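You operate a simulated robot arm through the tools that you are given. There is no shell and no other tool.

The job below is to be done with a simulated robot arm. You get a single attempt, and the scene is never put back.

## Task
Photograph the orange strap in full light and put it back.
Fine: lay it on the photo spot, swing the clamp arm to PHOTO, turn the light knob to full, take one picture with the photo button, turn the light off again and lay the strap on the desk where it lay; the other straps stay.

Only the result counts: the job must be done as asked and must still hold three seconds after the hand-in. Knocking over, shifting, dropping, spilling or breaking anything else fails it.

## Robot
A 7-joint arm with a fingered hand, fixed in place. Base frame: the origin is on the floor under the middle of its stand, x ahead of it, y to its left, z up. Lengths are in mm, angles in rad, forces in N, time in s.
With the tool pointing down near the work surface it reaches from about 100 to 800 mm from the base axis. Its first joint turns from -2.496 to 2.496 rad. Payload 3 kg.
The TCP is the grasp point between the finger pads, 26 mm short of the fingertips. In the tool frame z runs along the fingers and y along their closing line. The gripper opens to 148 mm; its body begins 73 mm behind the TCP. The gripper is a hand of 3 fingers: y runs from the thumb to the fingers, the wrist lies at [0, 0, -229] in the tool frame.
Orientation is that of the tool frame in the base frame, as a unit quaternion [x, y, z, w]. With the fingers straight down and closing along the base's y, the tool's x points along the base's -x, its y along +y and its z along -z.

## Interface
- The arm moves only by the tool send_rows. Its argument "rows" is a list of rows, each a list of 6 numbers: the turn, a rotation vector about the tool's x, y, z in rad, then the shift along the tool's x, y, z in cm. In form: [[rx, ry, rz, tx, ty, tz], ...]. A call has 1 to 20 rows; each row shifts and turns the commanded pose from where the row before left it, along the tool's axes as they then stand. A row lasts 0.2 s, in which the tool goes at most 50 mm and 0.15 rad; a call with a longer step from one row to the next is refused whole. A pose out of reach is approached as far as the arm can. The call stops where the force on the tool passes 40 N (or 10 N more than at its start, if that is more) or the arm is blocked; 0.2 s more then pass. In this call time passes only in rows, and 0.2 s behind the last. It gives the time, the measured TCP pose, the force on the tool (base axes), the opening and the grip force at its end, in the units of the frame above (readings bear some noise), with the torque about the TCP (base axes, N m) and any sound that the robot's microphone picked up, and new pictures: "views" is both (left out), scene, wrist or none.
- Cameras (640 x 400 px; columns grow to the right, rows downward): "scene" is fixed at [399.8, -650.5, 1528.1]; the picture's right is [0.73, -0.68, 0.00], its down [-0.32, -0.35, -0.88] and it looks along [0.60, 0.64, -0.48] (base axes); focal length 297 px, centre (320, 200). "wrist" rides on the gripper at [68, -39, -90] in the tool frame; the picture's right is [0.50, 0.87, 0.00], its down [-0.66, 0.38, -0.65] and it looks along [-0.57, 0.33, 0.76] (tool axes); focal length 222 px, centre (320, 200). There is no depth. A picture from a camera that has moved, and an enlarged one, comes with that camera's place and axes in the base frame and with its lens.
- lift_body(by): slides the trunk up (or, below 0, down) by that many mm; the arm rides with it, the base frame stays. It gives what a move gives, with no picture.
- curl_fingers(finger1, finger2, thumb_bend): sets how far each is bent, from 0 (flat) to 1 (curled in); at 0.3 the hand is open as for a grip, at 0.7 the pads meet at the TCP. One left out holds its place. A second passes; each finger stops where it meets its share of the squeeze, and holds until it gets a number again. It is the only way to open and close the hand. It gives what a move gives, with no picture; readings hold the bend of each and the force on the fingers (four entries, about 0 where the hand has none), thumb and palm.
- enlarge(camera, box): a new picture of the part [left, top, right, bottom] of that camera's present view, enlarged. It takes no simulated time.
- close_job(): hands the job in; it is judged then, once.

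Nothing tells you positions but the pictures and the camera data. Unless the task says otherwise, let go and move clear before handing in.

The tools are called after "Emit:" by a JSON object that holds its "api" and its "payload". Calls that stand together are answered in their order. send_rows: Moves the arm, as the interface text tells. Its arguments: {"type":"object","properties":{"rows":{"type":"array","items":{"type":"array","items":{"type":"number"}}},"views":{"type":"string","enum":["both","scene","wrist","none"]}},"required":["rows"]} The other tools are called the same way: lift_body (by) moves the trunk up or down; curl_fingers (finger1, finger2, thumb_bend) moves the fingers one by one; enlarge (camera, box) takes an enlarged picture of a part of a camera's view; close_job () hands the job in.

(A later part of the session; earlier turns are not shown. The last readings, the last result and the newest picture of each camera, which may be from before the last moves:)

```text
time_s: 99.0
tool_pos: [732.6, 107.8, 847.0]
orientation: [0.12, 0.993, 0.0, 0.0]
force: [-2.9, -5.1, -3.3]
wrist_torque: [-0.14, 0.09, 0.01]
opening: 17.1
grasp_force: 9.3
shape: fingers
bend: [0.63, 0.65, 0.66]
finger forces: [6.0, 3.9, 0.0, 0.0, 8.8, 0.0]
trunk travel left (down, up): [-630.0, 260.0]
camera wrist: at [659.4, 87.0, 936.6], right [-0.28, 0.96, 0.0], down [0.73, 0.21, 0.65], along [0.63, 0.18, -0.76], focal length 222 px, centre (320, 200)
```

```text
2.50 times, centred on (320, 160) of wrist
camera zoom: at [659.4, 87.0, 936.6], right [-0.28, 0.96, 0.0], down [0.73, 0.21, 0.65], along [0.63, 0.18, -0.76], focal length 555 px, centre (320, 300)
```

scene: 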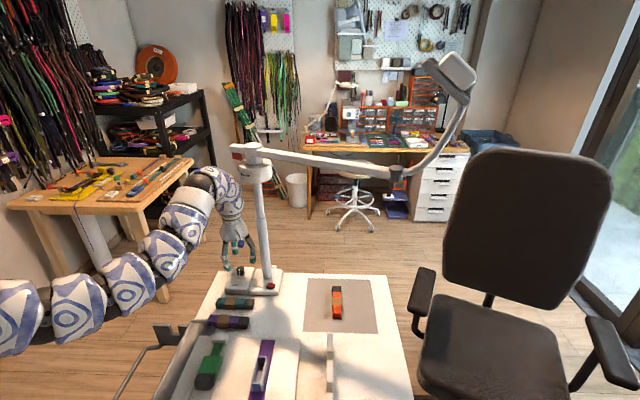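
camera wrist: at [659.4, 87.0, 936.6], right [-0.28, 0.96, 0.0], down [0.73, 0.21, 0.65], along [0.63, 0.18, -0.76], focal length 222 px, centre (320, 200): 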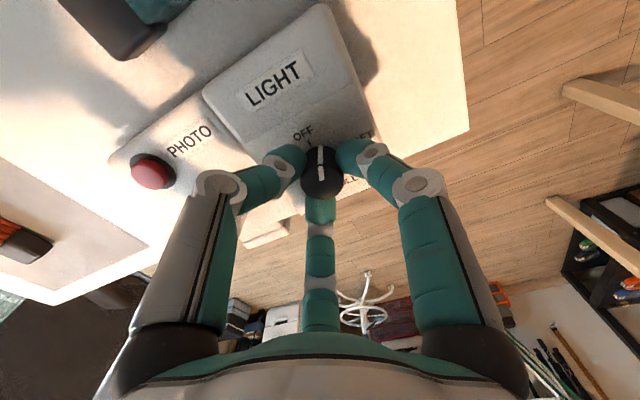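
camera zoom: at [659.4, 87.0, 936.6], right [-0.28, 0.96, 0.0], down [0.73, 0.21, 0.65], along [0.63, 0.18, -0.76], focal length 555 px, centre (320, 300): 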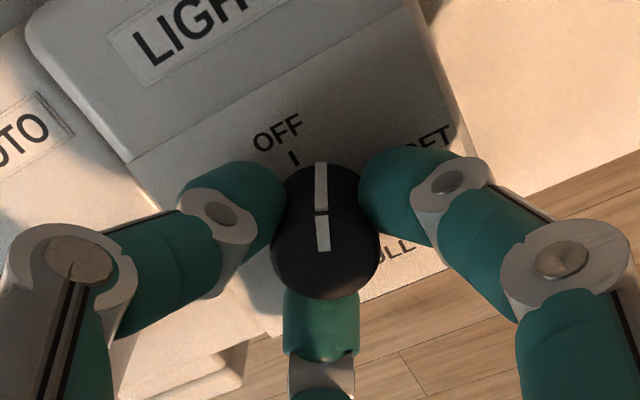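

The knob turns with the hand. I'll trim about 1 mm toward the knob's axis and continue.

Emit:
{"api": "send_rows", "payload": {"rows": [[0, 0, 0.1, 0.03, -0.11, 0.1], [0, 0, 0.12, 0, 0, 0], [0, 0, 0.12, 0, 0, 0], [0, 0, 0.12, 0, 0, 0], [0, 0, 0.12, 0, 0, 0], [0, 0, 0.12, 0, 0, 0], [0, 0, 0.12, 0, 0, 0], [0, 0, 0, 0, 0, 0]], "views": "wrist"}}

Emit:
{"api": "enlarge", "payload": {"camera": "wrist", "box": [220, 60, 420, 240]}}

```text
time_s: 100.8
tool_pos: [732.7, 108.0, 846.3]
orientation: [0.505, 0.863, 0.0, 0.0]
force: [-7.5, -0.5, -0.2]
wrist_torque: [0.0, 0.16, 0.0]
opening: 17.0
grasp_force: 9.7
shape: fingers
bend: [0.63, 0.65, 0.66]
finger forces: [6.0, 4.0, 0.1, 0.0, 9.5, 0.0]
trunk travel left (down, up): [-630.0, 260.0]
camera wrist: at [666.4, 147.8, 936.3], right [0.51, 0.86, 0.0], down [0.65, -0.39, 0.65], along [0.56, -0.33, -0.76], focal length 222 px, centre (320, 200)
```

wrist: 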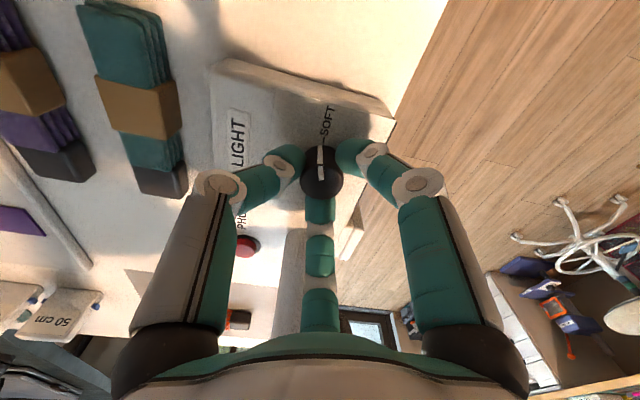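

```text
2.22 times, centred on (320, 150) of wrist
camera zoom: at [666.4, 147.8, 936.3], right [0.51, 0.86, 0.0], down [0.65, -0.39, 0.65], along [0.56, -0.33, -0.76], focal length 494 px, centre (320, 311)
```

zoom: 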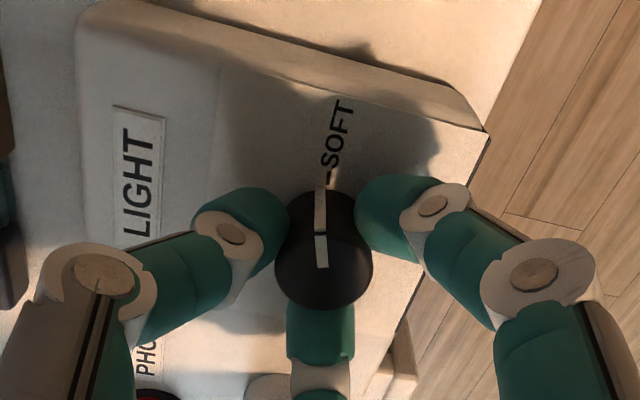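

The pointer is near SOFT now. I'll trim the centering again and keep turning toward FULL.

Emit:
{"api": "send_rows", "payload": {"rows": [[0, 0, 0.1, 0.07, -0.13, 0], [0, 0, 0.12, 0, 0, 0], [0, 0, 0.12, 0, 0, 0], [0, 0, 0.12, 0, 0, 0], [0, 0, 0.12, 0, 0, 0], [0, 0, 0.12, 0, 0, 0], [0, 0, 0.12, 0, 0, 0], [0, 0, 0, 0, 0, 0]], "views": "wrist"}}

Emit:
{"api": "enlarge", "payload": {"camera": "wrist", "box": [220, 40, 420, 240]}}

```text
time_s: 102.6
tool_pos: [731.1, 107.8, 845.4]
orientation: [0.808, 0.59, 0.001, -0.001]
force: [-3.7, 0.1, 4.0]
wrist_torque: [0.05, 0.09, 0.02]
opening: 17.0
grasp_force: 10.6
shape: fingers
bend: [0.63, 0.65, 0.66]
finger forces: [6.2, 5.5, 0.1, 0.0, 9.1, 0.0]
trunk travel left (down, up): [-630.0, 260.0]
camera wrist: at [715.0, 184.7, 935.8], right [0.98, 0.21, 0.0], down [0.16, -0.74, 0.65], along [0.14, -0.64, -0.76], focal length 222 px, centre (320, 200)
```

wrist: 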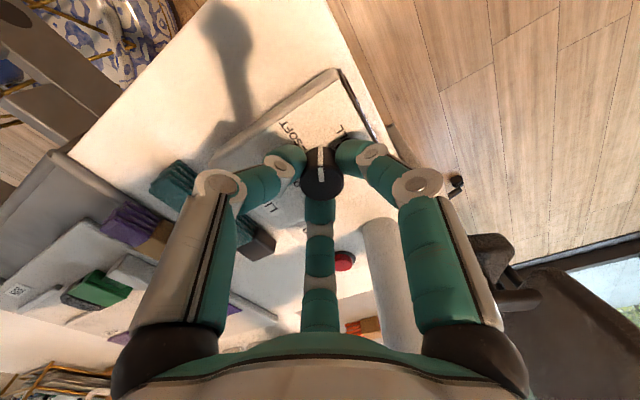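

```text
2.00 times, centred on (320, 140) of wrist
camera zoom: at [715.0, 184.7, 935.8], right [0.98, 0.21, 0.0], down [0.16, -0.74, 0.65], along [0.14, -0.64, -0.76], focal length 444 px, centre (320, 320)
```

zoom: 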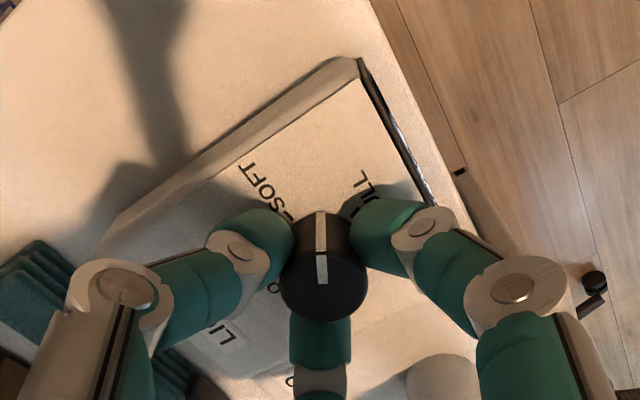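

Emit:
{"api": "send_rows", "payload": {"rows": [[0, 0, 0.1, -0.02, -0.07, -0.05], [0, 0, 0.12, 0, 0, 0], [0, 0, 0.12, 0, 0, 0], [0, 0, 0.12, 0, 0, 0], [0, 0, 0.12, 0, 0, 0], [0, 0, 0.12, 0, 0, 0], [0, 0, 0, 0, 0, 0]], "views": "both"}}

Emit:
{"api": "enlarge", "payload": {"camera": "wrist", "box": [220, 20, 440, 220]}}

```text
time_s: 104.2
tool_pos: [730.0, 109.2, 845.1]
orientation: [0.961, 0.278, 0.0, 0.0]
force: [0.0, 5.0, 1.9]
wrist_torque: [0.14, 0.01, -0.01]
opening: 16.6
grasp_force: 9.6
shape: fingers
bend: [0.63, 0.65, 0.66]
finger forces: [6.8, 4.5, 0.1, 0.0, 9.2, 0.1]
trunk travel left (down, up): [-630.0, 260.0]
camera wrist: at [767.4, 178.2, 936.0], right [0.88, -0.47, 0.0], down [-0.35, -0.67, 0.65], along [-0.3, -0.58, -0.76], focal length 222 px, centre (320, 200)
```

scene: 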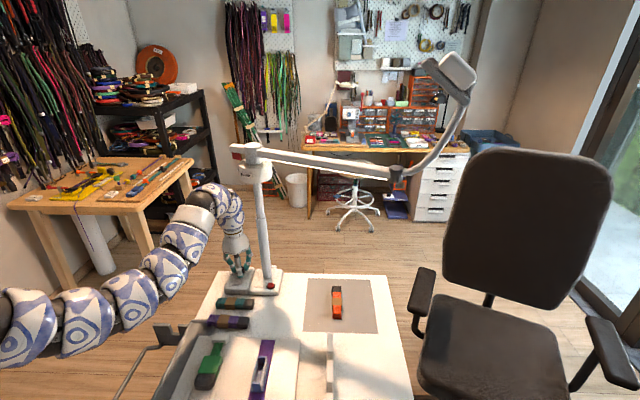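
wrist: 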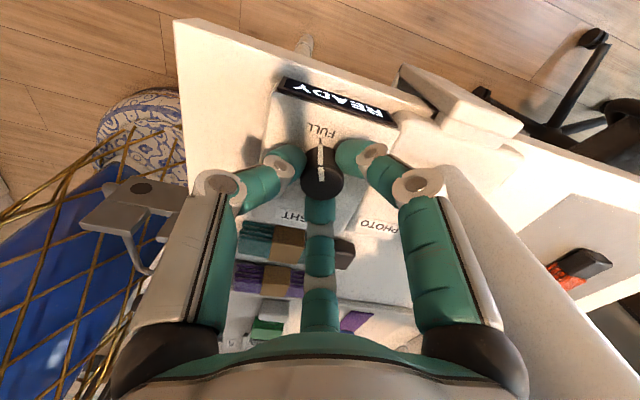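

```text
2.00 times, centred on (330, 120) of wrist
camera zoom: at [767.4, 178.2, 936.0], right [0.88, -0.47, 0.0], down [-0.35, -0.67, 0.65], along [-0.3, -0.58, -0.76], focal length 444 px, centre (300, 360)
```

zoom: 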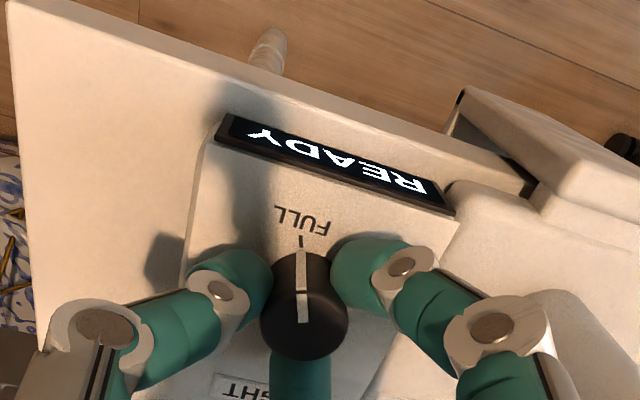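

The display now reads "READY" and the pointer sits on the FULL mark, so strap, clamp and light all seem accepted. I'll open the fingers just enough to release the knob and lift straight up.

Emit:
{"api": "curl_fingers", "payload": {"finger1": 0.57, "finger2": 0.57, "thumb_bend": 0.57}}

Emit:
{"api": "send_rows", "payload": {"rows": [[0, 0, 0, 0, 0, -1], [0, 0, 0, 0, 0, -1.5], [0, 0, 0, 0, 0, -1.5], [0, 0, 0, 0, 0, 0]], "views": "both"}}

Emit:
{"api": "enlarge", "payload": {"camera": "wrist", "box": [220, 20, 440, 200]}}

Emit:
{"api": "enlarge", "payload": {"camera": "scene", "box": [190, 130, 410, 340]}}

```text
time_s: 105.2
tool_pos: [729.4, 109.3, 845.6]
orientation: [0.961, 0.278, 0.0, -0.001]
force: [0.1, 0.8, -0.8]
wrist_torque: [-0.01, 0.0, 0.02]
opening: 41.6
grasp_force: 0.1
shape: fingers
bend: [0.56, 0.56, 0.56]
finger forces: [0.0, 0.0, 0.0, 0.0, 0.0, 0.0]
trunk travel left (down, up): [-630.0, 260.0]
```

```text
time_s: 106.2
tool_pos: [730.3, 107.6, 886.0]
orientation: [0.961, 0.277, 0.001, 0.0]
force: [-0.4, 0.5, 0.2]
wrist_torque: [0.02, -0.03, 0.01]
opening: 42.1
grasp_force: 0.1
shape: fingers
bend: [0.56, 0.56, 0.56]
finger forces: [0.0, 0.1, 0.1, 0.1, 0.0, 0.0]
trunk travel left (down, up): [-630.0, 260.0]
camera wrist: at [767.2, 177.1, 976.1], right [0.88, -0.47, 0.0], down [-0.35, -0.67, 0.65], along [-0.3, -0.58, -0.76], focal length 222 px, centre (320, 200)
```

scene: 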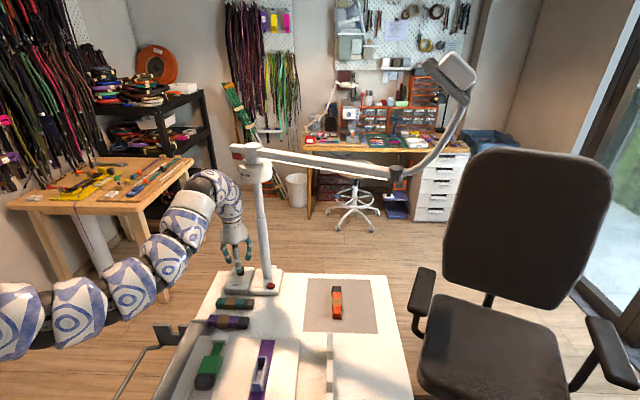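
wrist: 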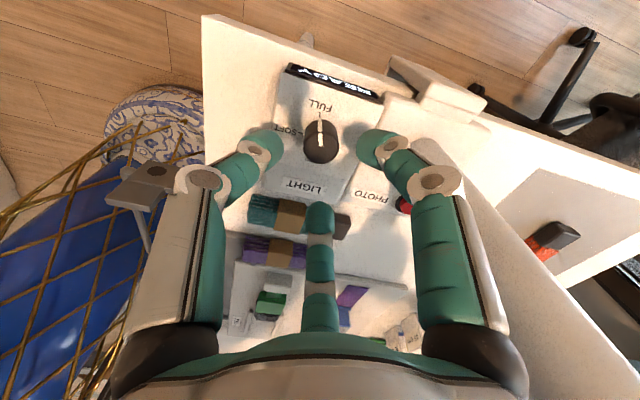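

```text
2.22 times, centred on (330, 110) of wrist
camera zoom: at [767.2, 177.1, 976.1], right [0.88, -0.47, 0.0], down [-0.35, -0.67, 0.65], along [-0.3, -0.58, -0.76], focal length 494 px, centre (298, 400)
```

zoom: 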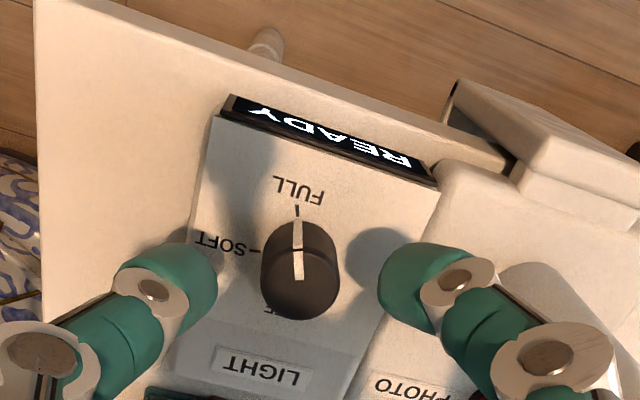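

```text
1.90 times, centred on (300, 235) of scene
camera zoom: at [399.8, -650.5, 1528.1], right [0.73, -0.68, 0.0], down [-0.32, -0.35, -0.88], along [0.6, 0.64, -0.48], focal length 566 px, centre (358, 133)
```

zoom: 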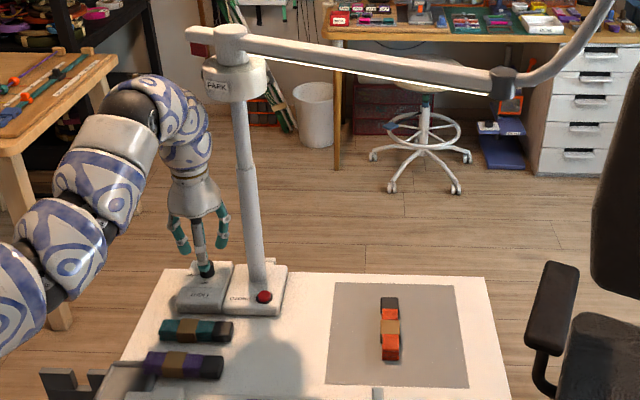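

Light strip on, display READY. Next is the photo button near (780, -5): I'll detour around the post on the near side, then use a single fingertip to press.

Emit:
{"api": "send_rows", "payload": {"rows": [[0, 0, 0, -2.7, 0.55, -0.5], [0, 0, 0, -2.7, 0.55, -0.5], [0, 0, 0, -2.12, 3.39, 0], [0, 0, 0, -2.12, 3.39, 0], [0, 0, 0, -2.12, 3.39, 0], [0, 0, 0, 0, 0, 0]], "views": "scene"}}

Emit:
{"api": "send_rows", "payload": {"rows": [[0, 0, -0.14, 0, 0, 0], [0, 0, -0.14, 0, 0, 0], [0, 0, -0.14, 0, 0, 0], [0, 0, -0.14, 0, 0, 0], [0, 0, -0.14, 0, 0, 0], [0, 0, -0.14, 0, 0, 0], [0, 0, -0.14, 0, 0, 0], [0, 0, -0.137, 0, 0, 0], [0, 0, 0, 0, 0, 0]], "views": "both"}}

```text
time_s: 107.6
tool_pos: [688.9, -49.2, 894.4]
orientation: [0.961, 0.277, 0.0, -0.001]
force: [0.0, -0.1, -0.1]
wrist_torque: [-0.01, -0.04, 0.01]
opening: 42.0
grasp_force: 0.1
shape: fingers
bend: [0.56, 0.56, 0.56]
finger forces: [0.0, 0.0, 0.0, 0.0, 0.0, 0.0]
trunk travel left (down, up): [-630.0, 260.0]
```

scene: 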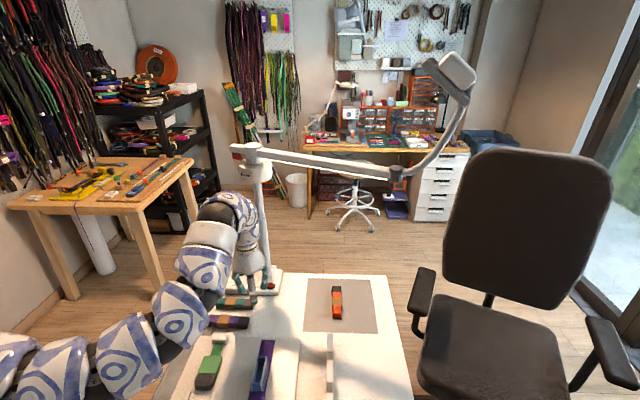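

```text
time_s: 109.6
tool_pos: [691.9, -49.2, 895.4]
orientation: [0.667, 0.745, -0.001, 0.0]
force: [-0.1, -0.2, 0.0]
wrist_torque: [0.01, -0.04, 0.03]
opening: 42.0
grasp_force: 0.1
shape: fingers
bend: [0.56, 0.56, 0.56]
finger forces: [0.0, 0.0, 0.0, 0.1, 0.0, 0.0]
trunk travel left (down, up): [-630.0, 260.0]
camera wrist: at [645.7, 12.7, 986.4], right [0.81, 0.59, 0.0], down [0.45, -0.61, 0.65], along [0.39, -0.53, -0.76], focal length 222 px, centre (320, 200)
```

scene: 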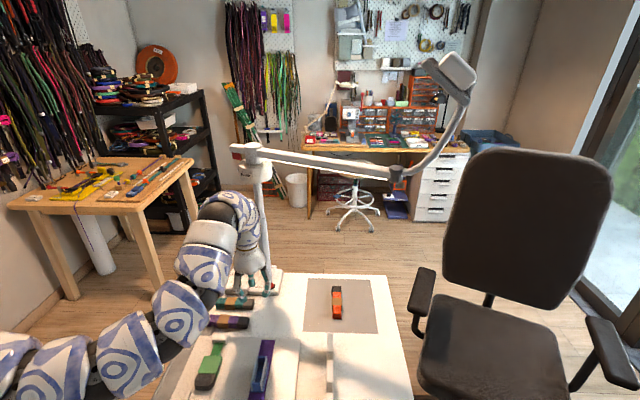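
wrist: 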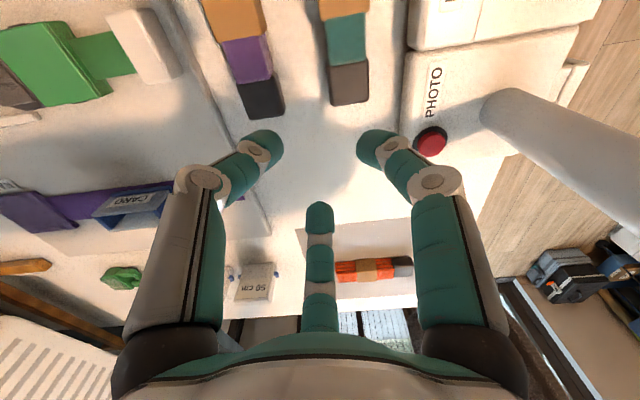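

The strap, button and post are all in view. I'll zoom on the button to fix its position.

Emit:
{"api": "enlarge", "payload": {"camera": "wrist", "box": [380, 80, 500, 200]}}

Emit:
{"api": "enlarge", "payload": {"camera": "scene", "box": [220, 220, 320, 310]}}

```text
3.33 times, centred on (440, 140) of wrist
camera zoom: at [645.7, 12.7, 986.4], right [0.81, 0.59, 0.0], down [0.45, -0.61, 0.65], along [0.39, -0.53, -0.76], focal length 740 px, centre (-80, 400)
```

zoom: 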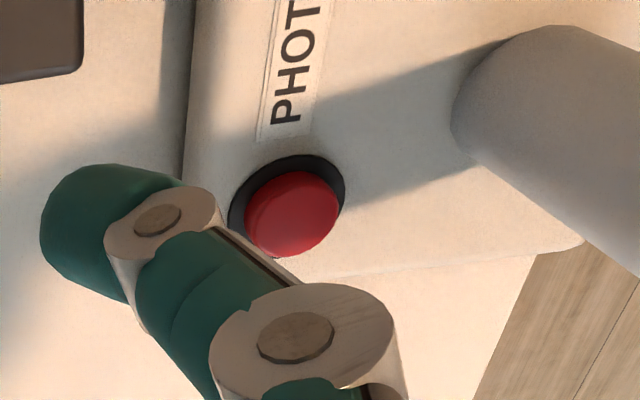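

```text
4.44 times, centred on (270, 265) of scene
camera zoom: at [399.8, -650.5, 1528.1], right [0.73, -0.68, 0.0], down [-0.32, -0.35, -0.88], along [0.6, 0.64, -0.48], focal length 1321 px, centre (542, -89)
```

zoom: 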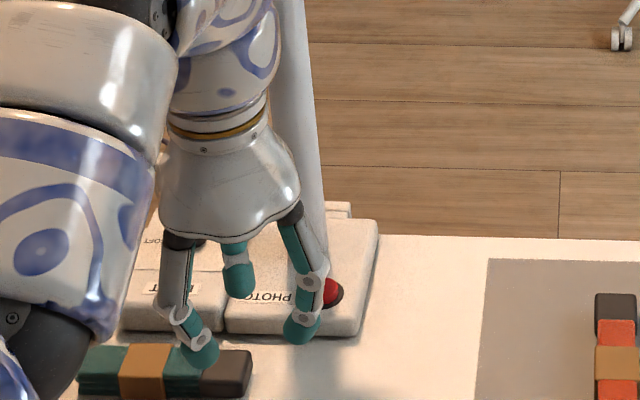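

The button top is near (777, -2.5, 806). I'll make a pointer with finger 1 (others curled in) and move so its tip is above the button.

Emit:
{"api": "curl_fingers", "payload": {"finger1": 0.5, "finger2": 0.75, "thumb_bend": 0.75}}

Emit:
{"api": "send_rows", "payload": {"rows": [[0, 0, 0, -0.12, 2.2, 0], [0, 0, 0, -0.12, 2.2, 0], [0, 0, 0, -0.12, 2.2, 0], [0, 0, 0, 0, 0, 1.5], [0, 0, 0, 0, 0, 1.0], [0, 0, 0, 0, 0, 0]], "views": "both"}}

Emit:
{"api": "enlarge", "payload": {"camera": "wrist", "box": [300, 60, 480, 220]}}

Emit:
{"api": "enlarge", "payload": {"camera": "scene", "box": [230, 240, 310, 310]}}

```text
time_s: 110.6
tool_pos: [690.2, -49.9, 896.6]
orientation: [0.668, 0.744, 0.0, 0.0]
force: [-0.6, 0.2, 0.6]
wrist_torque: [-0.02, -0.02, -0.01]
opening: 32.4
grasp_force: 0.0
shape: fingers
bend: [0.5, 0.73, 0.73]
finger forces: [0.0, 0.0, 0.1, 0.1, 0.0, 0.0]
trunk travel left (down, up): [-630.0, 260.0]
```

```text
time_s: 112.0
tool_pos: [758.3, -45.8, 871.2]
orientation: [0.668, 0.744, 0.0, 0.0]
force: [-0.2, 0.5, -0.1]
wrist_torque: [0.01, -0.04, -0.03]
opening: 32.7
grasp_force: 0.0
shape: fingers
bend: [0.5, 0.73, 0.73]
finger forces: [0.0, 0.0, 0.1, 0.0, 0.1, 0.1]
trunk travel left (down, up): [-630.0, 260.0]
camera wrist: at [713.0, 16.2, 960.9], right [0.81, 0.59, 0.0], down [0.45, -0.61, 0.65], along [0.39, -0.53, -0.76], focal length 222 px, centre (320, 200)
```

scene: 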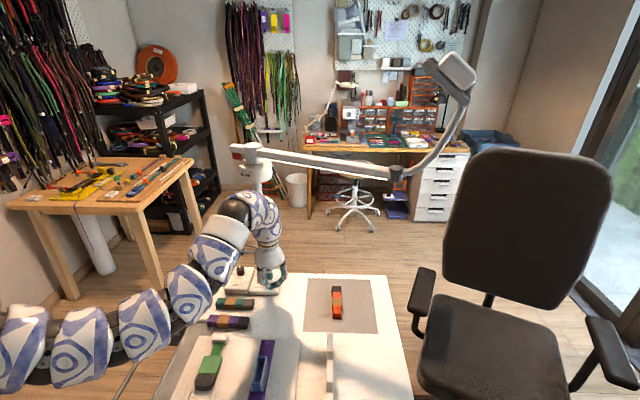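
wrist: 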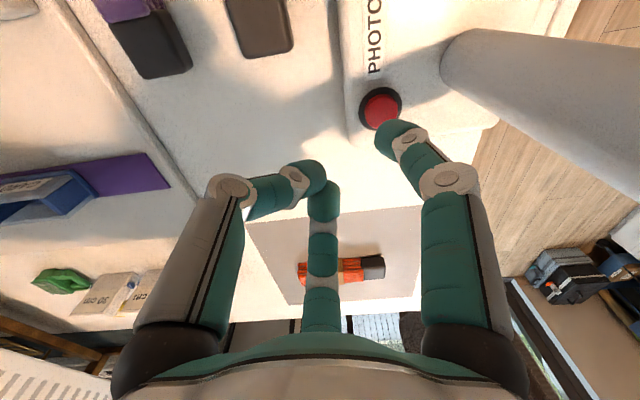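

```text
2.50 times, centred on (390, 140) of wrist
camera zoom: at [713.0, 16.2, 960.9], right [0.81, 0.59, 0.0], down [0.45, -0.61, 0.65], along [0.39, -0.53, -0.76], focal length 555 px, centre (145, 350)
```

zoom: 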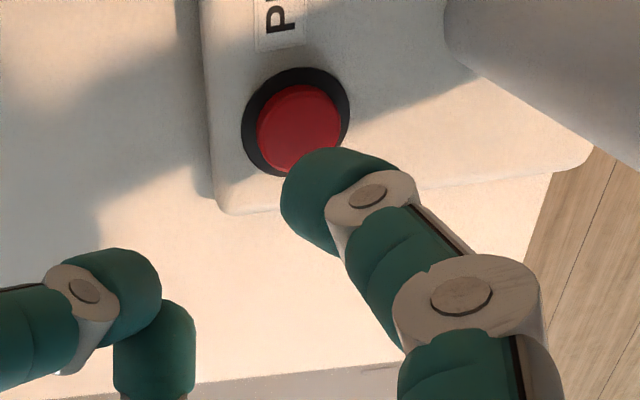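

```text
5.71 times, centred on (270, 275) of scene
camera zoom: at [399.8, -650.5, 1528.1], right [0.73, -0.68, 0.0], down [-0.32, -0.35, -0.88], along [0.6, 0.64, -0.48], focal length 1699 px, centre (606, -229)
```

zoom: 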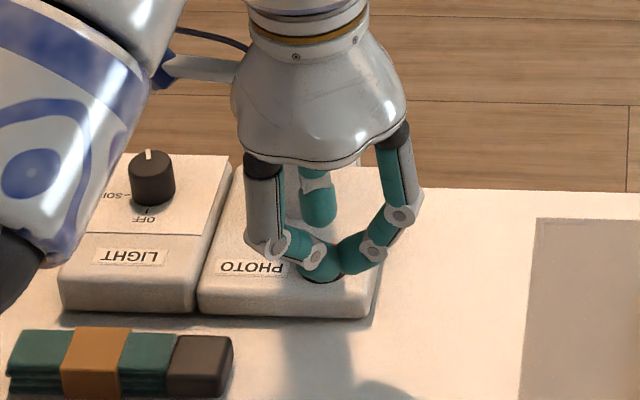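

The fingertip is above the button, within a few mm. I'll trim and come down close, then press in small steps.

Emit:
{"api": "send_rows", "payload": {"rows": [[0, 0, 0, 0.18, 0.22, 1.0], [0, 0, 0, 0, 0, 1.0], [0, 0, 0, 0, 0, 0.8], [0, 0, 0, 0, 0, 0]], "views": "wrist"}}

Emit:
{"api": "enlarge", "payload": {"camera": "wrist", "box": [300, 60, 480, 220]}}

Emit:
{"api": "enlarge", "payload": {"camera": "scene", "box": [230, 240, 310, 310]}}

```text
time_s: 113.0
tool_pos: [759.1, -44.7, 843.5]
orientation: [0.668, 0.744, 0.0, 0.0]
force: [0.2, 0.2, -0.1]
wrist_torque: [0.04, -0.01, 0.01]
opening: 32.4
grasp_force: 0.1
shape: fingers
bend: [0.5, 0.73, 0.73]
finger forces: [0.7, 0.1, 0.1, 0.0, 0.0, 0.0]
trunk travel left (down, up): [-630.0, 260.0]
camera wrist: at [713.9, 18.3, 933.9], right [0.81, 0.59, 0.0], down [0.45, -0.61, 0.65], along [0.39, -0.53, -0.76], focal length 222 px, centre (320, 200)
```

wrist: 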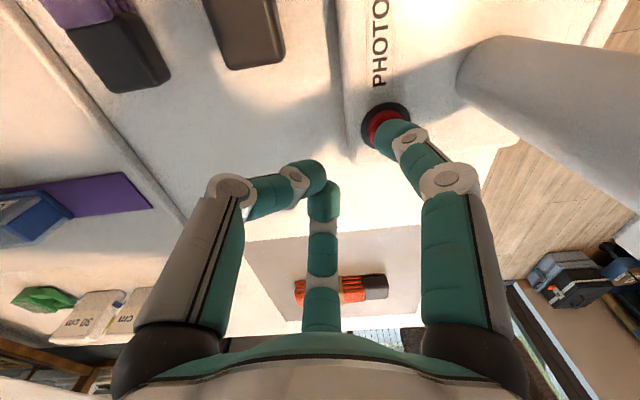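

```text
2.50 times, centred on (390, 140) of wrist
camera zoom: at [713.9, 18.3, 933.9], right [0.81, 0.59, 0.0], down [0.45, -0.61, 0.65], along [0.39, -0.53, -0.76], focal length 555 px, centre (145, 350)
```

zoom: 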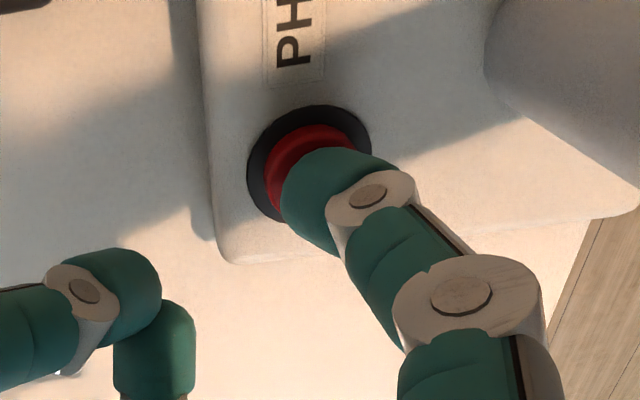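

```text
5.71 times, centred on (270, 275) of scene
camera zoom: at [399.8, -650.5, 1528.1], right [0.73, -0.68, 0.0], down [-0.32, -0.35, -0.88], along [0.6, 0.64, -0.48], focal length 1699 px, centre (606, -229)
```

zoom: 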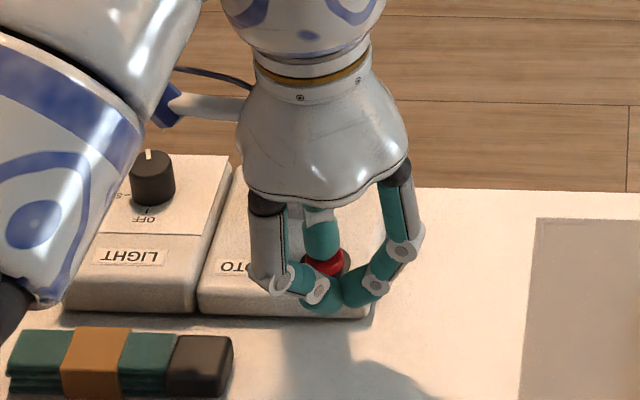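

Finger 1 is just touching the button. Pressing now in millimeter steps.

Emit:
{"api": "send_rows", "payload": {"rows": [[0, 0, 0, 0, 0, 0.15], [0, 0, 0, 0, 0, 0.15], [0, 0, 0, 0, 0, 0]], "views": "wrist"}}

```text
time_s: 113.8
tool_pos: [758.7, -42.9, 840.7]
orientation: [0.668, 0.744, 0.0, 0.0]
force: [0.9, -0.8, 4.7]
wrist_torque: [0.19, -0.09, -0.02]
opening: 32.4
grasp_force: 2.6
shape: fingers
bend: [0.5, 0.73, 0.73]
finger forces: [4.8, 0.0, 0.1, 0.1, 0.0, 0.0]
trunk travel left (down, up): [-630.0, 260.0]
heard: click
camera wrist: at [713.8, 18.5, 930.8], right [0.81, 0.59, 0.0], down [0.45, -0.61, 0.65], along [0.39, -0.53, -0.76], focal length 222 px, centre (320, 200)
```

wrist: 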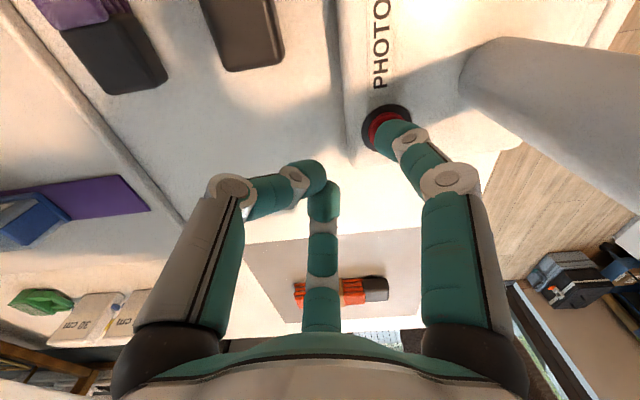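

I heard a click, so the picture was taken. I'll lift straight up off the button and go check the display.

Emit:
{"api": "send_rows", "payload": {"rows": [[0, 0, 0, 0, 0, -1.5], [0, 0, 0, 0, 0, -2.0], [0, 0, 0, 0, 0, -2.0], [0, 0, 0, 0, 0, 0]], "views": "both"}}

```text
time_s: 114.8
tool_pos: [759.5, -43.6, 895.0]
orientation: [0.667, 0.745, 0.0, -0.001]
force: [0.2, 0.7, -0.5]
wrist_torque: [0.05, 0.01, 0.04]
opening: 33.0
grasp_force: 0.1
shape: fingers
bend: [0.5, 0.73, 0.73]
finger forces: [0.0, 0.1, 0.0, 0.0, 0.0, 0.1]
trunk travel left (down, up): [-630.0, 260.0]
camera wrist: at [714.0, 19.0, 985.4], right [0.81, 0.59, 0.0], down [0.45, -0.61, 0.65], along [0.39, -0.53, -0.76], focal length 222 px, centre (320, 200)
```

scene: 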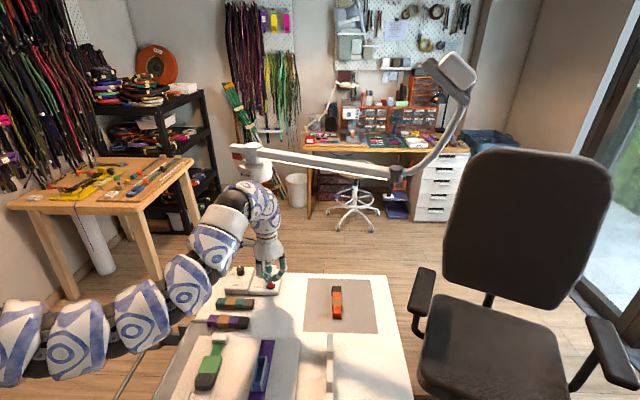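
wrist: 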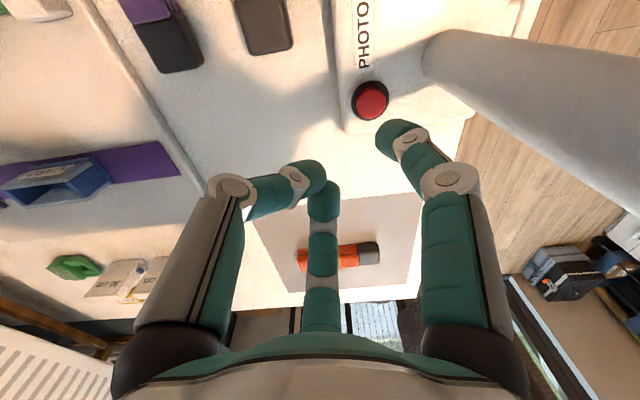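

Now back around the near side of the post to the knob, with the wrist at the same yaw as when I released it.

Emit:
{"api": "send_rows", "payload": {"rows": [[0, 0, 0, 0.05, -2.31, 0], [0, 0, 0, 0.05, -2.31, 0], [0, 0, 0, 0.05, -2.31, 0], [0, 0, 0, 0, 0, 0]], "views": "none"}}

Emit:
{"api": "curl_fingers", "payload": {"finger1": 0.56, "finger2": 0.56, "thumb_bend": 0.56}}

Emit:
{"api": "send_rows", "payload": {"rows": [[0, 0, 0.14, 0, 0, 0], [0, 0, 0.14, 0, 0, 0], [0, 0, 0.14, 0, 0, 0], [0, 0, 0.14, 0, 0, 0], [0, 0, 0.14, 0, 0, 0], [0, 0, 0.14, 0, 0, 0], [0, 0, 0.14, 0, 0, 0], [0, 0, 0.14, 0, 0, 0], [0, 0, 0, 0, 0, 0]], "views": "none"}}

Emit:
{"api": "send_rows", "payload": {"rows": [[0, 0, 0, 2.12, -3.39, 0], [0, 0, 0, 2.12, -3.39, 0], [0, 0, 0, 2.12, -3.39, 0], [0, 0, 0, 0, 0, 0]], "views": "both"}}

```text
time_s: 115.8
tool_pos: [690.0, -50.9, 894.4]
orientation: [0.668, 0.744, 0.001, 0.001]
force: [-0.9, 0.4, 0.5]
wrist_torque: [0.02, -0.02, 0.03]
opening: 32.8
grasp_force: 0.1
shape: fingers
bend: [0.5, 0.73, 0.73]
finger forces: [0.0, 0.0, 0.0, 0.0, 0.0, 0.0]
trunk travel left (down, up): [-630.0, 260.0]
```

```text
time_s: 116.8
tool_pos: [688.6, -51.4, 894.4]
orientation: [0.667, 0.745, 0.0, 0.0]
force: [-1.0, -1.6, -0.1]
wrist_torque: [-0.04, 0.03, -0.02]
opening: 42.5
grasp_force: 0.1
shape: fingers
bend: [0.56, 0.56, 0.56]
finger forces: [0.1, 0.1, 0.1, 0.1, 0.1, 0.0]
trunk travel left (down, up): [-630.0, 260.0]
```

```text
time_s: 118.8
tool_pos: [690.3, -51.1, 895.1]
orientation: [0.961, 0.276, 0.001, 0.0]
force: [-0.3, 0.2, -1.0]
wrist_torque: [-0.02, -0.03, -0.03]
opening: 42.6
grasp_force: 0.0
shape: fingers
bend: [0.56, 0.56, 0.56]
finger forces: [0.1, 0.0, 0.1, 0.0, 0.0, 0.0]
trunk travel left (down, up): [-630.0, 260.0]
```

```text
time_s: 119.8
tool_pos: [691.8, 69.0, 895.2]
orientation: [0.961, 0.276, 0.001, -0.001]
force: [1.3, -0.1, 0.0]
wrist_torque: [-0.02, -0.01, -0.01]
opening: 43.0
grasp_force: 0.0
shape: fingers
bend: [0.56, 0.56, 0.56]
finger forces: [0.0, 0.0, 0.0, 0.0, 0.0, 0.1]
trunk travel left (down, up): [-630.0, 260.0]
camera wrist: at [729.3, 137.6, 985.7], right [0.88, -0.47, 0.0], down [-0.35, -0.67, 0.65], along [-0.31, -0.58, -0.76], focal length 222 px, centre (320, 200)
```

scene: 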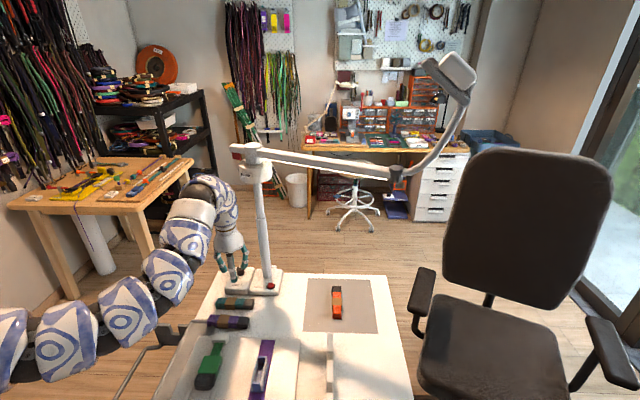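
wrist: 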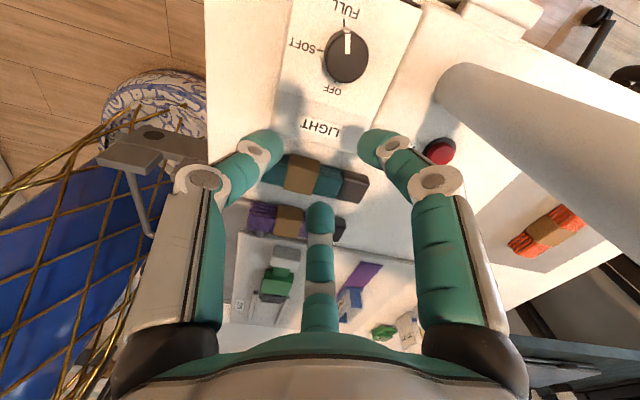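

The knob is ahead and still at FULL. I'll move over it and read the display.

Emit:
{"api": "send_rows", "payload": {"rows": [[0, 0, 0, 1.82, -0.42, 0], [0, 0, 0, 1.82, -0.42, 0], [0, 0, 0, 1.82, -0.42, -0.0], [0, 0, 0, 0, 0, 0]], "views": "wrist"}}

Emit:
{"api": "enlarge", "payload": {"camera": "wrist", "box": [220, 20, 440, 200]}}

```text
time_s: 120.8
tool_pos: [730.9, 107.8, 896.8]
orientation: [0.961, 0.277, 0.001, 0.001]
force: [-0.5, 0.4, 0.1]
wrist_torque: [0.0, 0.04, -0.01]
opening: 42.8
grasp_force: 0.0
shape: fingers
bend: [0.56, 0.56, 0.56]
finger forces: [0.0, 0.1, 0.1, 0.1, 0.0, 0.0]
trunk travel left (down, up): [-630.0, 260.0]
camera wrist: at [767.3, 177.5, 986.3], right [0.88, -0.47, 0.0], down [-0.35, -0.67, 0.65], along [-0.31, -0.58, -0.76], focal length 222 px, centre (320, 200)
```

wrist: 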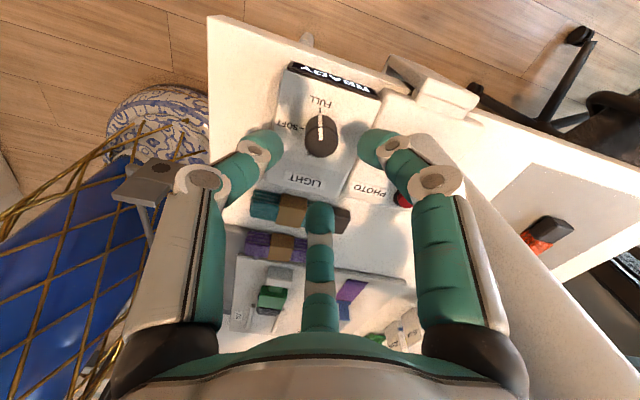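

```text
2.22 times, centred on (330, 110) of wrist
camera zoom: at [767.3, 177.5, 986.3], right [0.88, -0.47, 0.0], down [-0.35, -0.67, 0.65], along [-0.31, -0.58, -0.76], focal length 494 px, centre (298, 400)
```

zoom: 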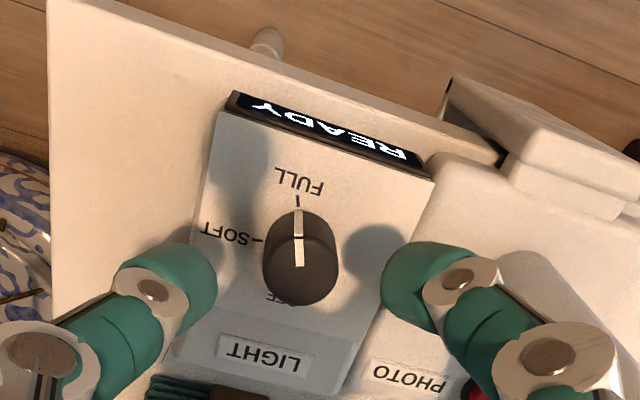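

The display still reads READY. There is a second small box behind the photo base that may show a picture count, so I'll zoom in on it.

Emit:
{"api": "enlarge", "payload": {"camera": "wrist", "box": [370, 40, 490, 130]}}

Emit:
{"api": "enlarge", "payload": {"camera": "scene", "box": [255, 255, 300, 300]}}

Emit:
{"api": "enlarge", "payload": {"camera": "scene", "box": [400, 30, 500, 130]}}

```text
4.44 times, centred on (430, 85) of wrist
camera zoom: at [767.3, 177.5, 986.3], right [0.88, -0.47, 0.0], down [-0.35, -0.67, 0.65], along [-0.31, -0.58, -0.76], focal length 987 px, centre (-169, 711)
```

zoom: 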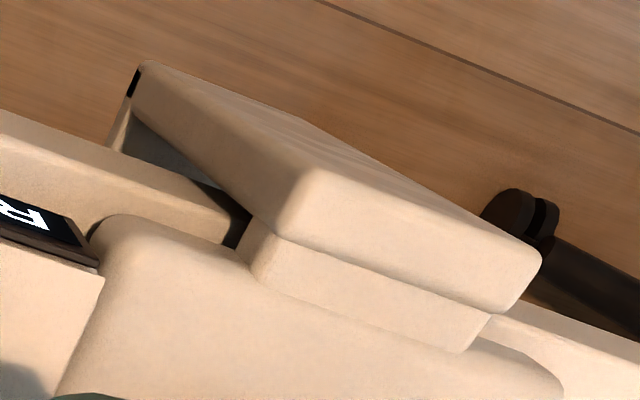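

```text
8.89 times, centred on (278, 278) of scene
camera zoom: at [399.8, -650.5, 1528.1], right [0.73, -0.68, 0.0], down [-0.32, -0.35, -0.88], along [0.6, 0.64, -0.48], focal length 2642 px, centre (698, -489)
```

zoom: 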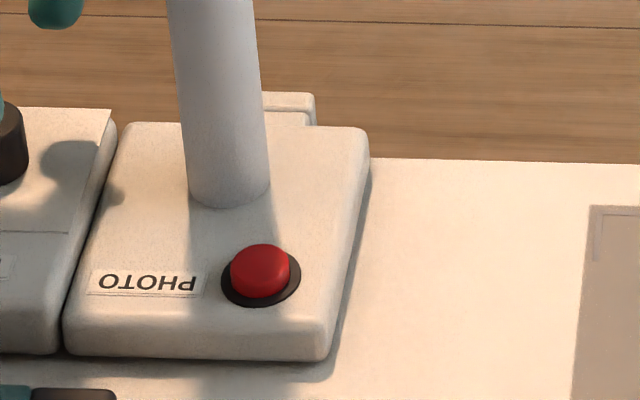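

```text
4.00 times, centred on (450, 80) of scene
camera zoom: at [399.8, -650.5, 1528.1], right [0.73, -0.68, 0.0], down [-0.32, -0.35, -0.88], along [0.6, 0.64, -0.48], focal length 1189 px, centre (-200, 680)
```

zoom: 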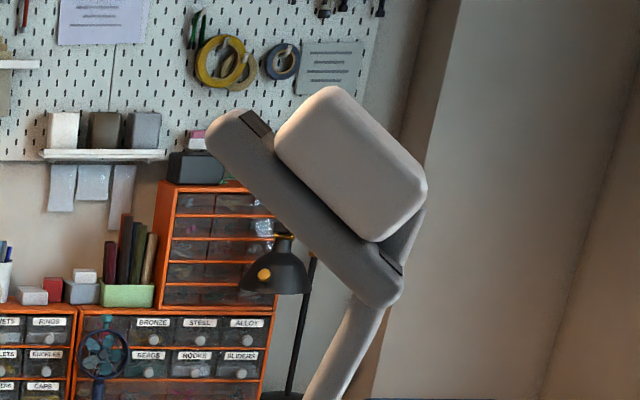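

That box is just a table clamp, and the button has popped back up. Now to turn the light off: I'll lower onto the knob, grip it and turn it back counter-clockwise.

Emit:
{"api": "send_rows", "payload": {"rows": [[0, 0, 0, 0.03, -0.05, 1.5], [0, 0, 0, 0, 0, 1.5], [0, 0, 0, 0, 0, 1.2], [0, 0, 0, 0, 0, 0.75], [0, 0, 0, 0, 0, 0]], "views": "wrist"}}

Emit:
{"api": "enlarge", "payload": {"camera": "wrist", "box": [220, 40, 440, 220]}}

```text
time_s: 122.0
tool_pos: [729.2, 109.2, 846.3]
orientation: [0.961, 0.277, -0.001, 0.0]
force: [0.6, -0.3, -0.2]
wrist_torque: [0.03, 0.04, 0.02]
opening: 42.6
grasp_force: 0.0
shape: fingers
bend: [0.56, 0.56, 0.56]
finger forces: [0.1, 0.1, 0.0, 0.0, 0.0, 0.0]
trunk travel left (down, up): [-630.0, 260.0]
camera wrist: at [766.6, 178.9, 936.5], right [0.88, -0.47, 0.0], down [-0.35, -0.67, 0.65], along [-0.31, -0.58, -0.76], focal length 222 px, centre (320, 200)
```

wrist: 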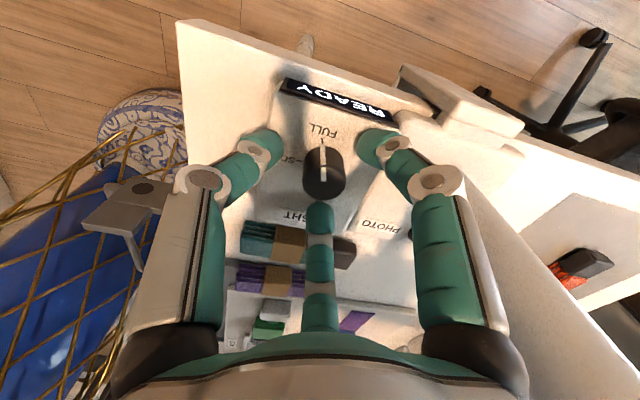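

```text
2.22 times, centred on (330, 130) of wrist
camera zoom: at [766.6, 178.9, 936.5], right [0.88, -0.47, 0.0], down [-0.35, -0.67, 0.65], along [-0.31, -0.58, -0.76], focal length 494 px, centre (298, 356)
```

zoom: 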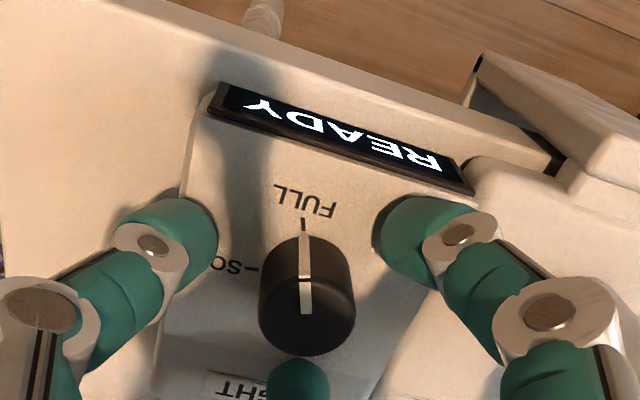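

Emit:
{"api": "send_rows", "payload": {"rows": [[0, 0, 0, 0.1, 0.16, 0], [0, 0, 0, 0, 0, 0]], "views": "none"}}

Emit:
{"api": "curl_fingers", "payload": {"finger1": 0.7, "finger2": 0.7, "thumb_bend": 0.7}}

Emit:
{"api": "enlarge", "payload": {"camera": "wrist", "box": [220, 40, 440, 220]}}

```text
time_s: 122.6
tool_pos: [731.2, 108.3, 846.8]
orientation: [0.961, 0.276, 0.0, 0.001]
force: [-0.7, -0.8, 0.3]
wrist_torque: [0.0, 0.0, -0.01]
opening: 42.6
grasp_force: 0.0
shape: fingers
bend: [0.56, 0.56, 0.56]
finger forces: [0.1, 0.0, 0.1, 0.0, 0.0, 0.1]
trunk travel left (down, up): [-630.0, 260.0]
```

```text
time_s: 123.6
tool_pos: [730.2, 110.2, 846.2]
orientation: [0.961, 0.276, 0.0, 0.0]
force: [-0.3, 3.5, -1.5]
wrist_torque: [0.06, 0.02, 0.0]
opening: 18.0
grasp_force: 9.0
shape: fingers
bend: [0.63, 0.64, 0.65]
finger forces: [5.6, 4.8, 0.0, 0.0, 7.8, 0.0]
trunk travel left (down, up): [-630.0, 260.0]
```

```text
2.22 times, centred on (330, 130) of wrist
camera zoom: at [768.2, 178.2, 936.3], right [0.88, -0.47, 0.0], down [-0.35, -0.67, 0.65], along [-0.31, -0.58, -0.76], focal length 494 px, centre (298, 356)
```

zoom: 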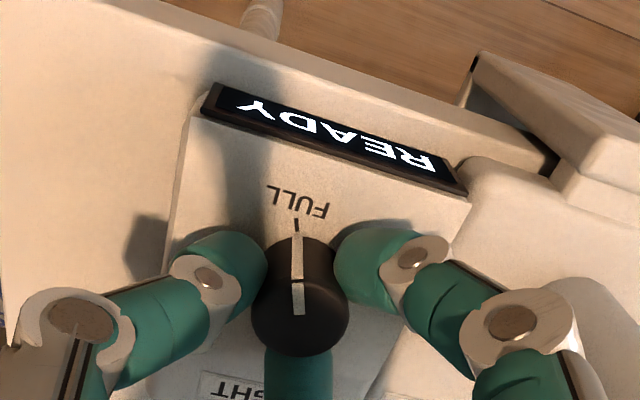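

A good grip again. I'll turn back counter-clockwise, checking the display along the way.

Emit:
{"api": "send_rows", "payload": {"rows": [[0, 0, -0.12, 0.04, -0.06, 0], [0, 0, -0.12, 0, 0, 0], [0, 0, -0.12, 0, 0, 0], [0, 0, -0.12, 0, 0, 0], [0, 0, -0.12, 0, 0, 0], [0, 0, -0.12, 0, 0, 0], [0, 0, 0, 0, 0, 0]], "views": "wrist"}}

Emit:
{"api": "enlarge", "payload": {"camera": "wrist", "box": [220, 40, 440, 220]}}

```text
time_s: 125.2
tool_pos: [731.2, 110.3, 846.6]
orientation: [0.802, 0.598, 0.0, 0.0]
force: [-1.9, -2.5, 0.6]
wrist_torque: [-0.07, 0.04, 0.01]
opening: 17.7
grasp_force: 9.4
shape: fingers
bend: [0.64, 0.64, 0.65]
finger forces: [5.0, 6.6, 0.0, 0.1, 7.6, 0.1]
trunk travel left (down, up): [-630.0, 260.0]
camera wrist: at [714.1, 185.7, 936.2], right [0.97, 0.23, 0.0], down [0.18, -0.74, 0.65], along [0.15, -0.64, -0.76], focal length 222 px, centre (320, 200)
```

wrist: 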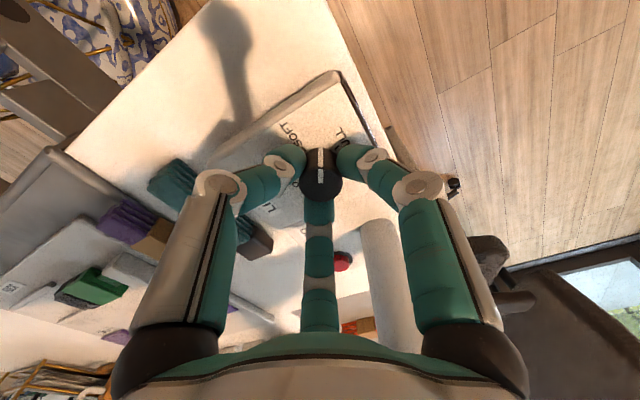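

```text
2.22 times, centred on (330, 130) of wrist
camera zoom: at [714.1, 185.7, 936.2], right [0.97, 0.23, 0.0], down [0.18, -0.74, 0.65], along [0.15, -0.64, -0.76], focal length 494 px, centre (298, 356)
```

zoom: 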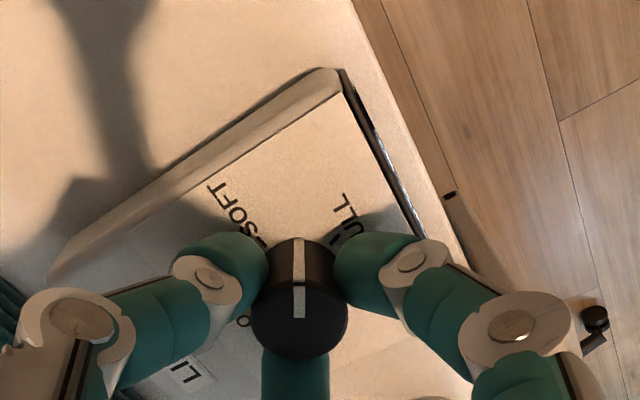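

Emit:
{"api": "send_rows", "payload": {"rows": [[0, 0, -0.12, -0.06, -0.03, 0], [0, 0, -0.12, 0, 0, 0], [0, 0, -0.12, 0, 0, 0], [0, 0, -0.12, 0, 0, 0], [0, 0, -0.12, 0, 0, 0], [0, 0, -0.12, 0, 0, 0], [0, 0, -0.12, 0, 0, 0], [0, 0, -0.12, 0, 0, 0], [0, 0, 0, 0, 0, 0]], "views": "wrist"}}

Emit:
{"api": "enlarge", "payload": {"camera": "wrist", "box": [220, 60, 420, 240]}}

```text
time_s: 127.2
tool_pos: [731.1, 109.2, 845.7]
orientation: [0.434, 0.901, 0.001, 0.0]
force: [0.6, -1.5, 1.9]
wrist_torque: [-0.02, -0.05, -0.04]
opening: 17.6
grasp_force: 9.4
shape: fingers
bend: [0.64, 0.64, 0.66]
finger forces: [5.8, 6.7, 0.0, 0.1, 6.8, 0.0]
trunk travel left (down, up): [-630.0, 260.0]
camera wrist: at [659.4, 137.7, 936.0], right [0.37, 0.93, 0.0], down [0.7, -0.28, 0.65], along [0.61, -0.24, -0.76], focal length 222 px, centre (320, 200)
```

wrist: 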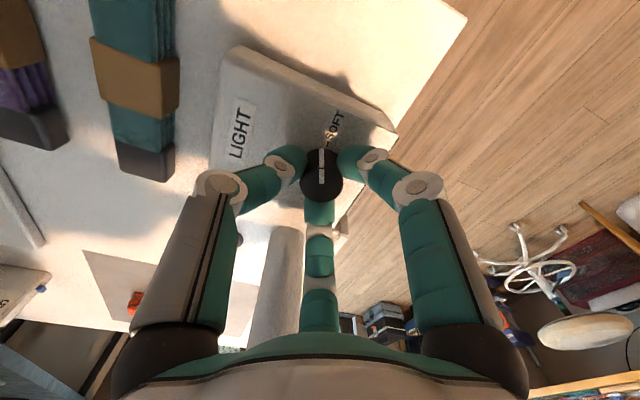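

```text
2.22 times, centred on (320, 150) of wrist
camera zoom: at [659.4, 137.7, 936.0], right [0.37, 0.93, 0.0], down [0.7, -0.28, 0.65], along [0.61, -0.24, -0.76], focal length 494 px, centre (320, 311)
```

zoom: 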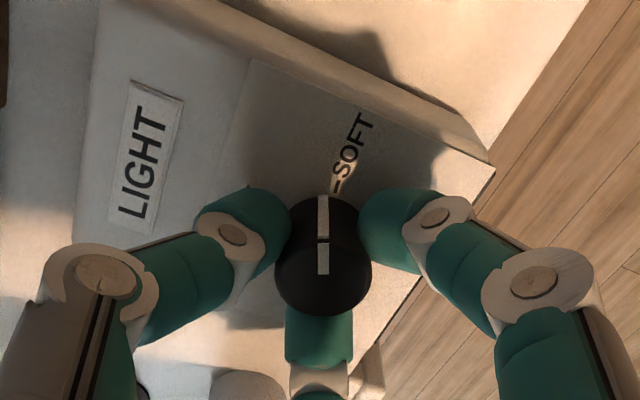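

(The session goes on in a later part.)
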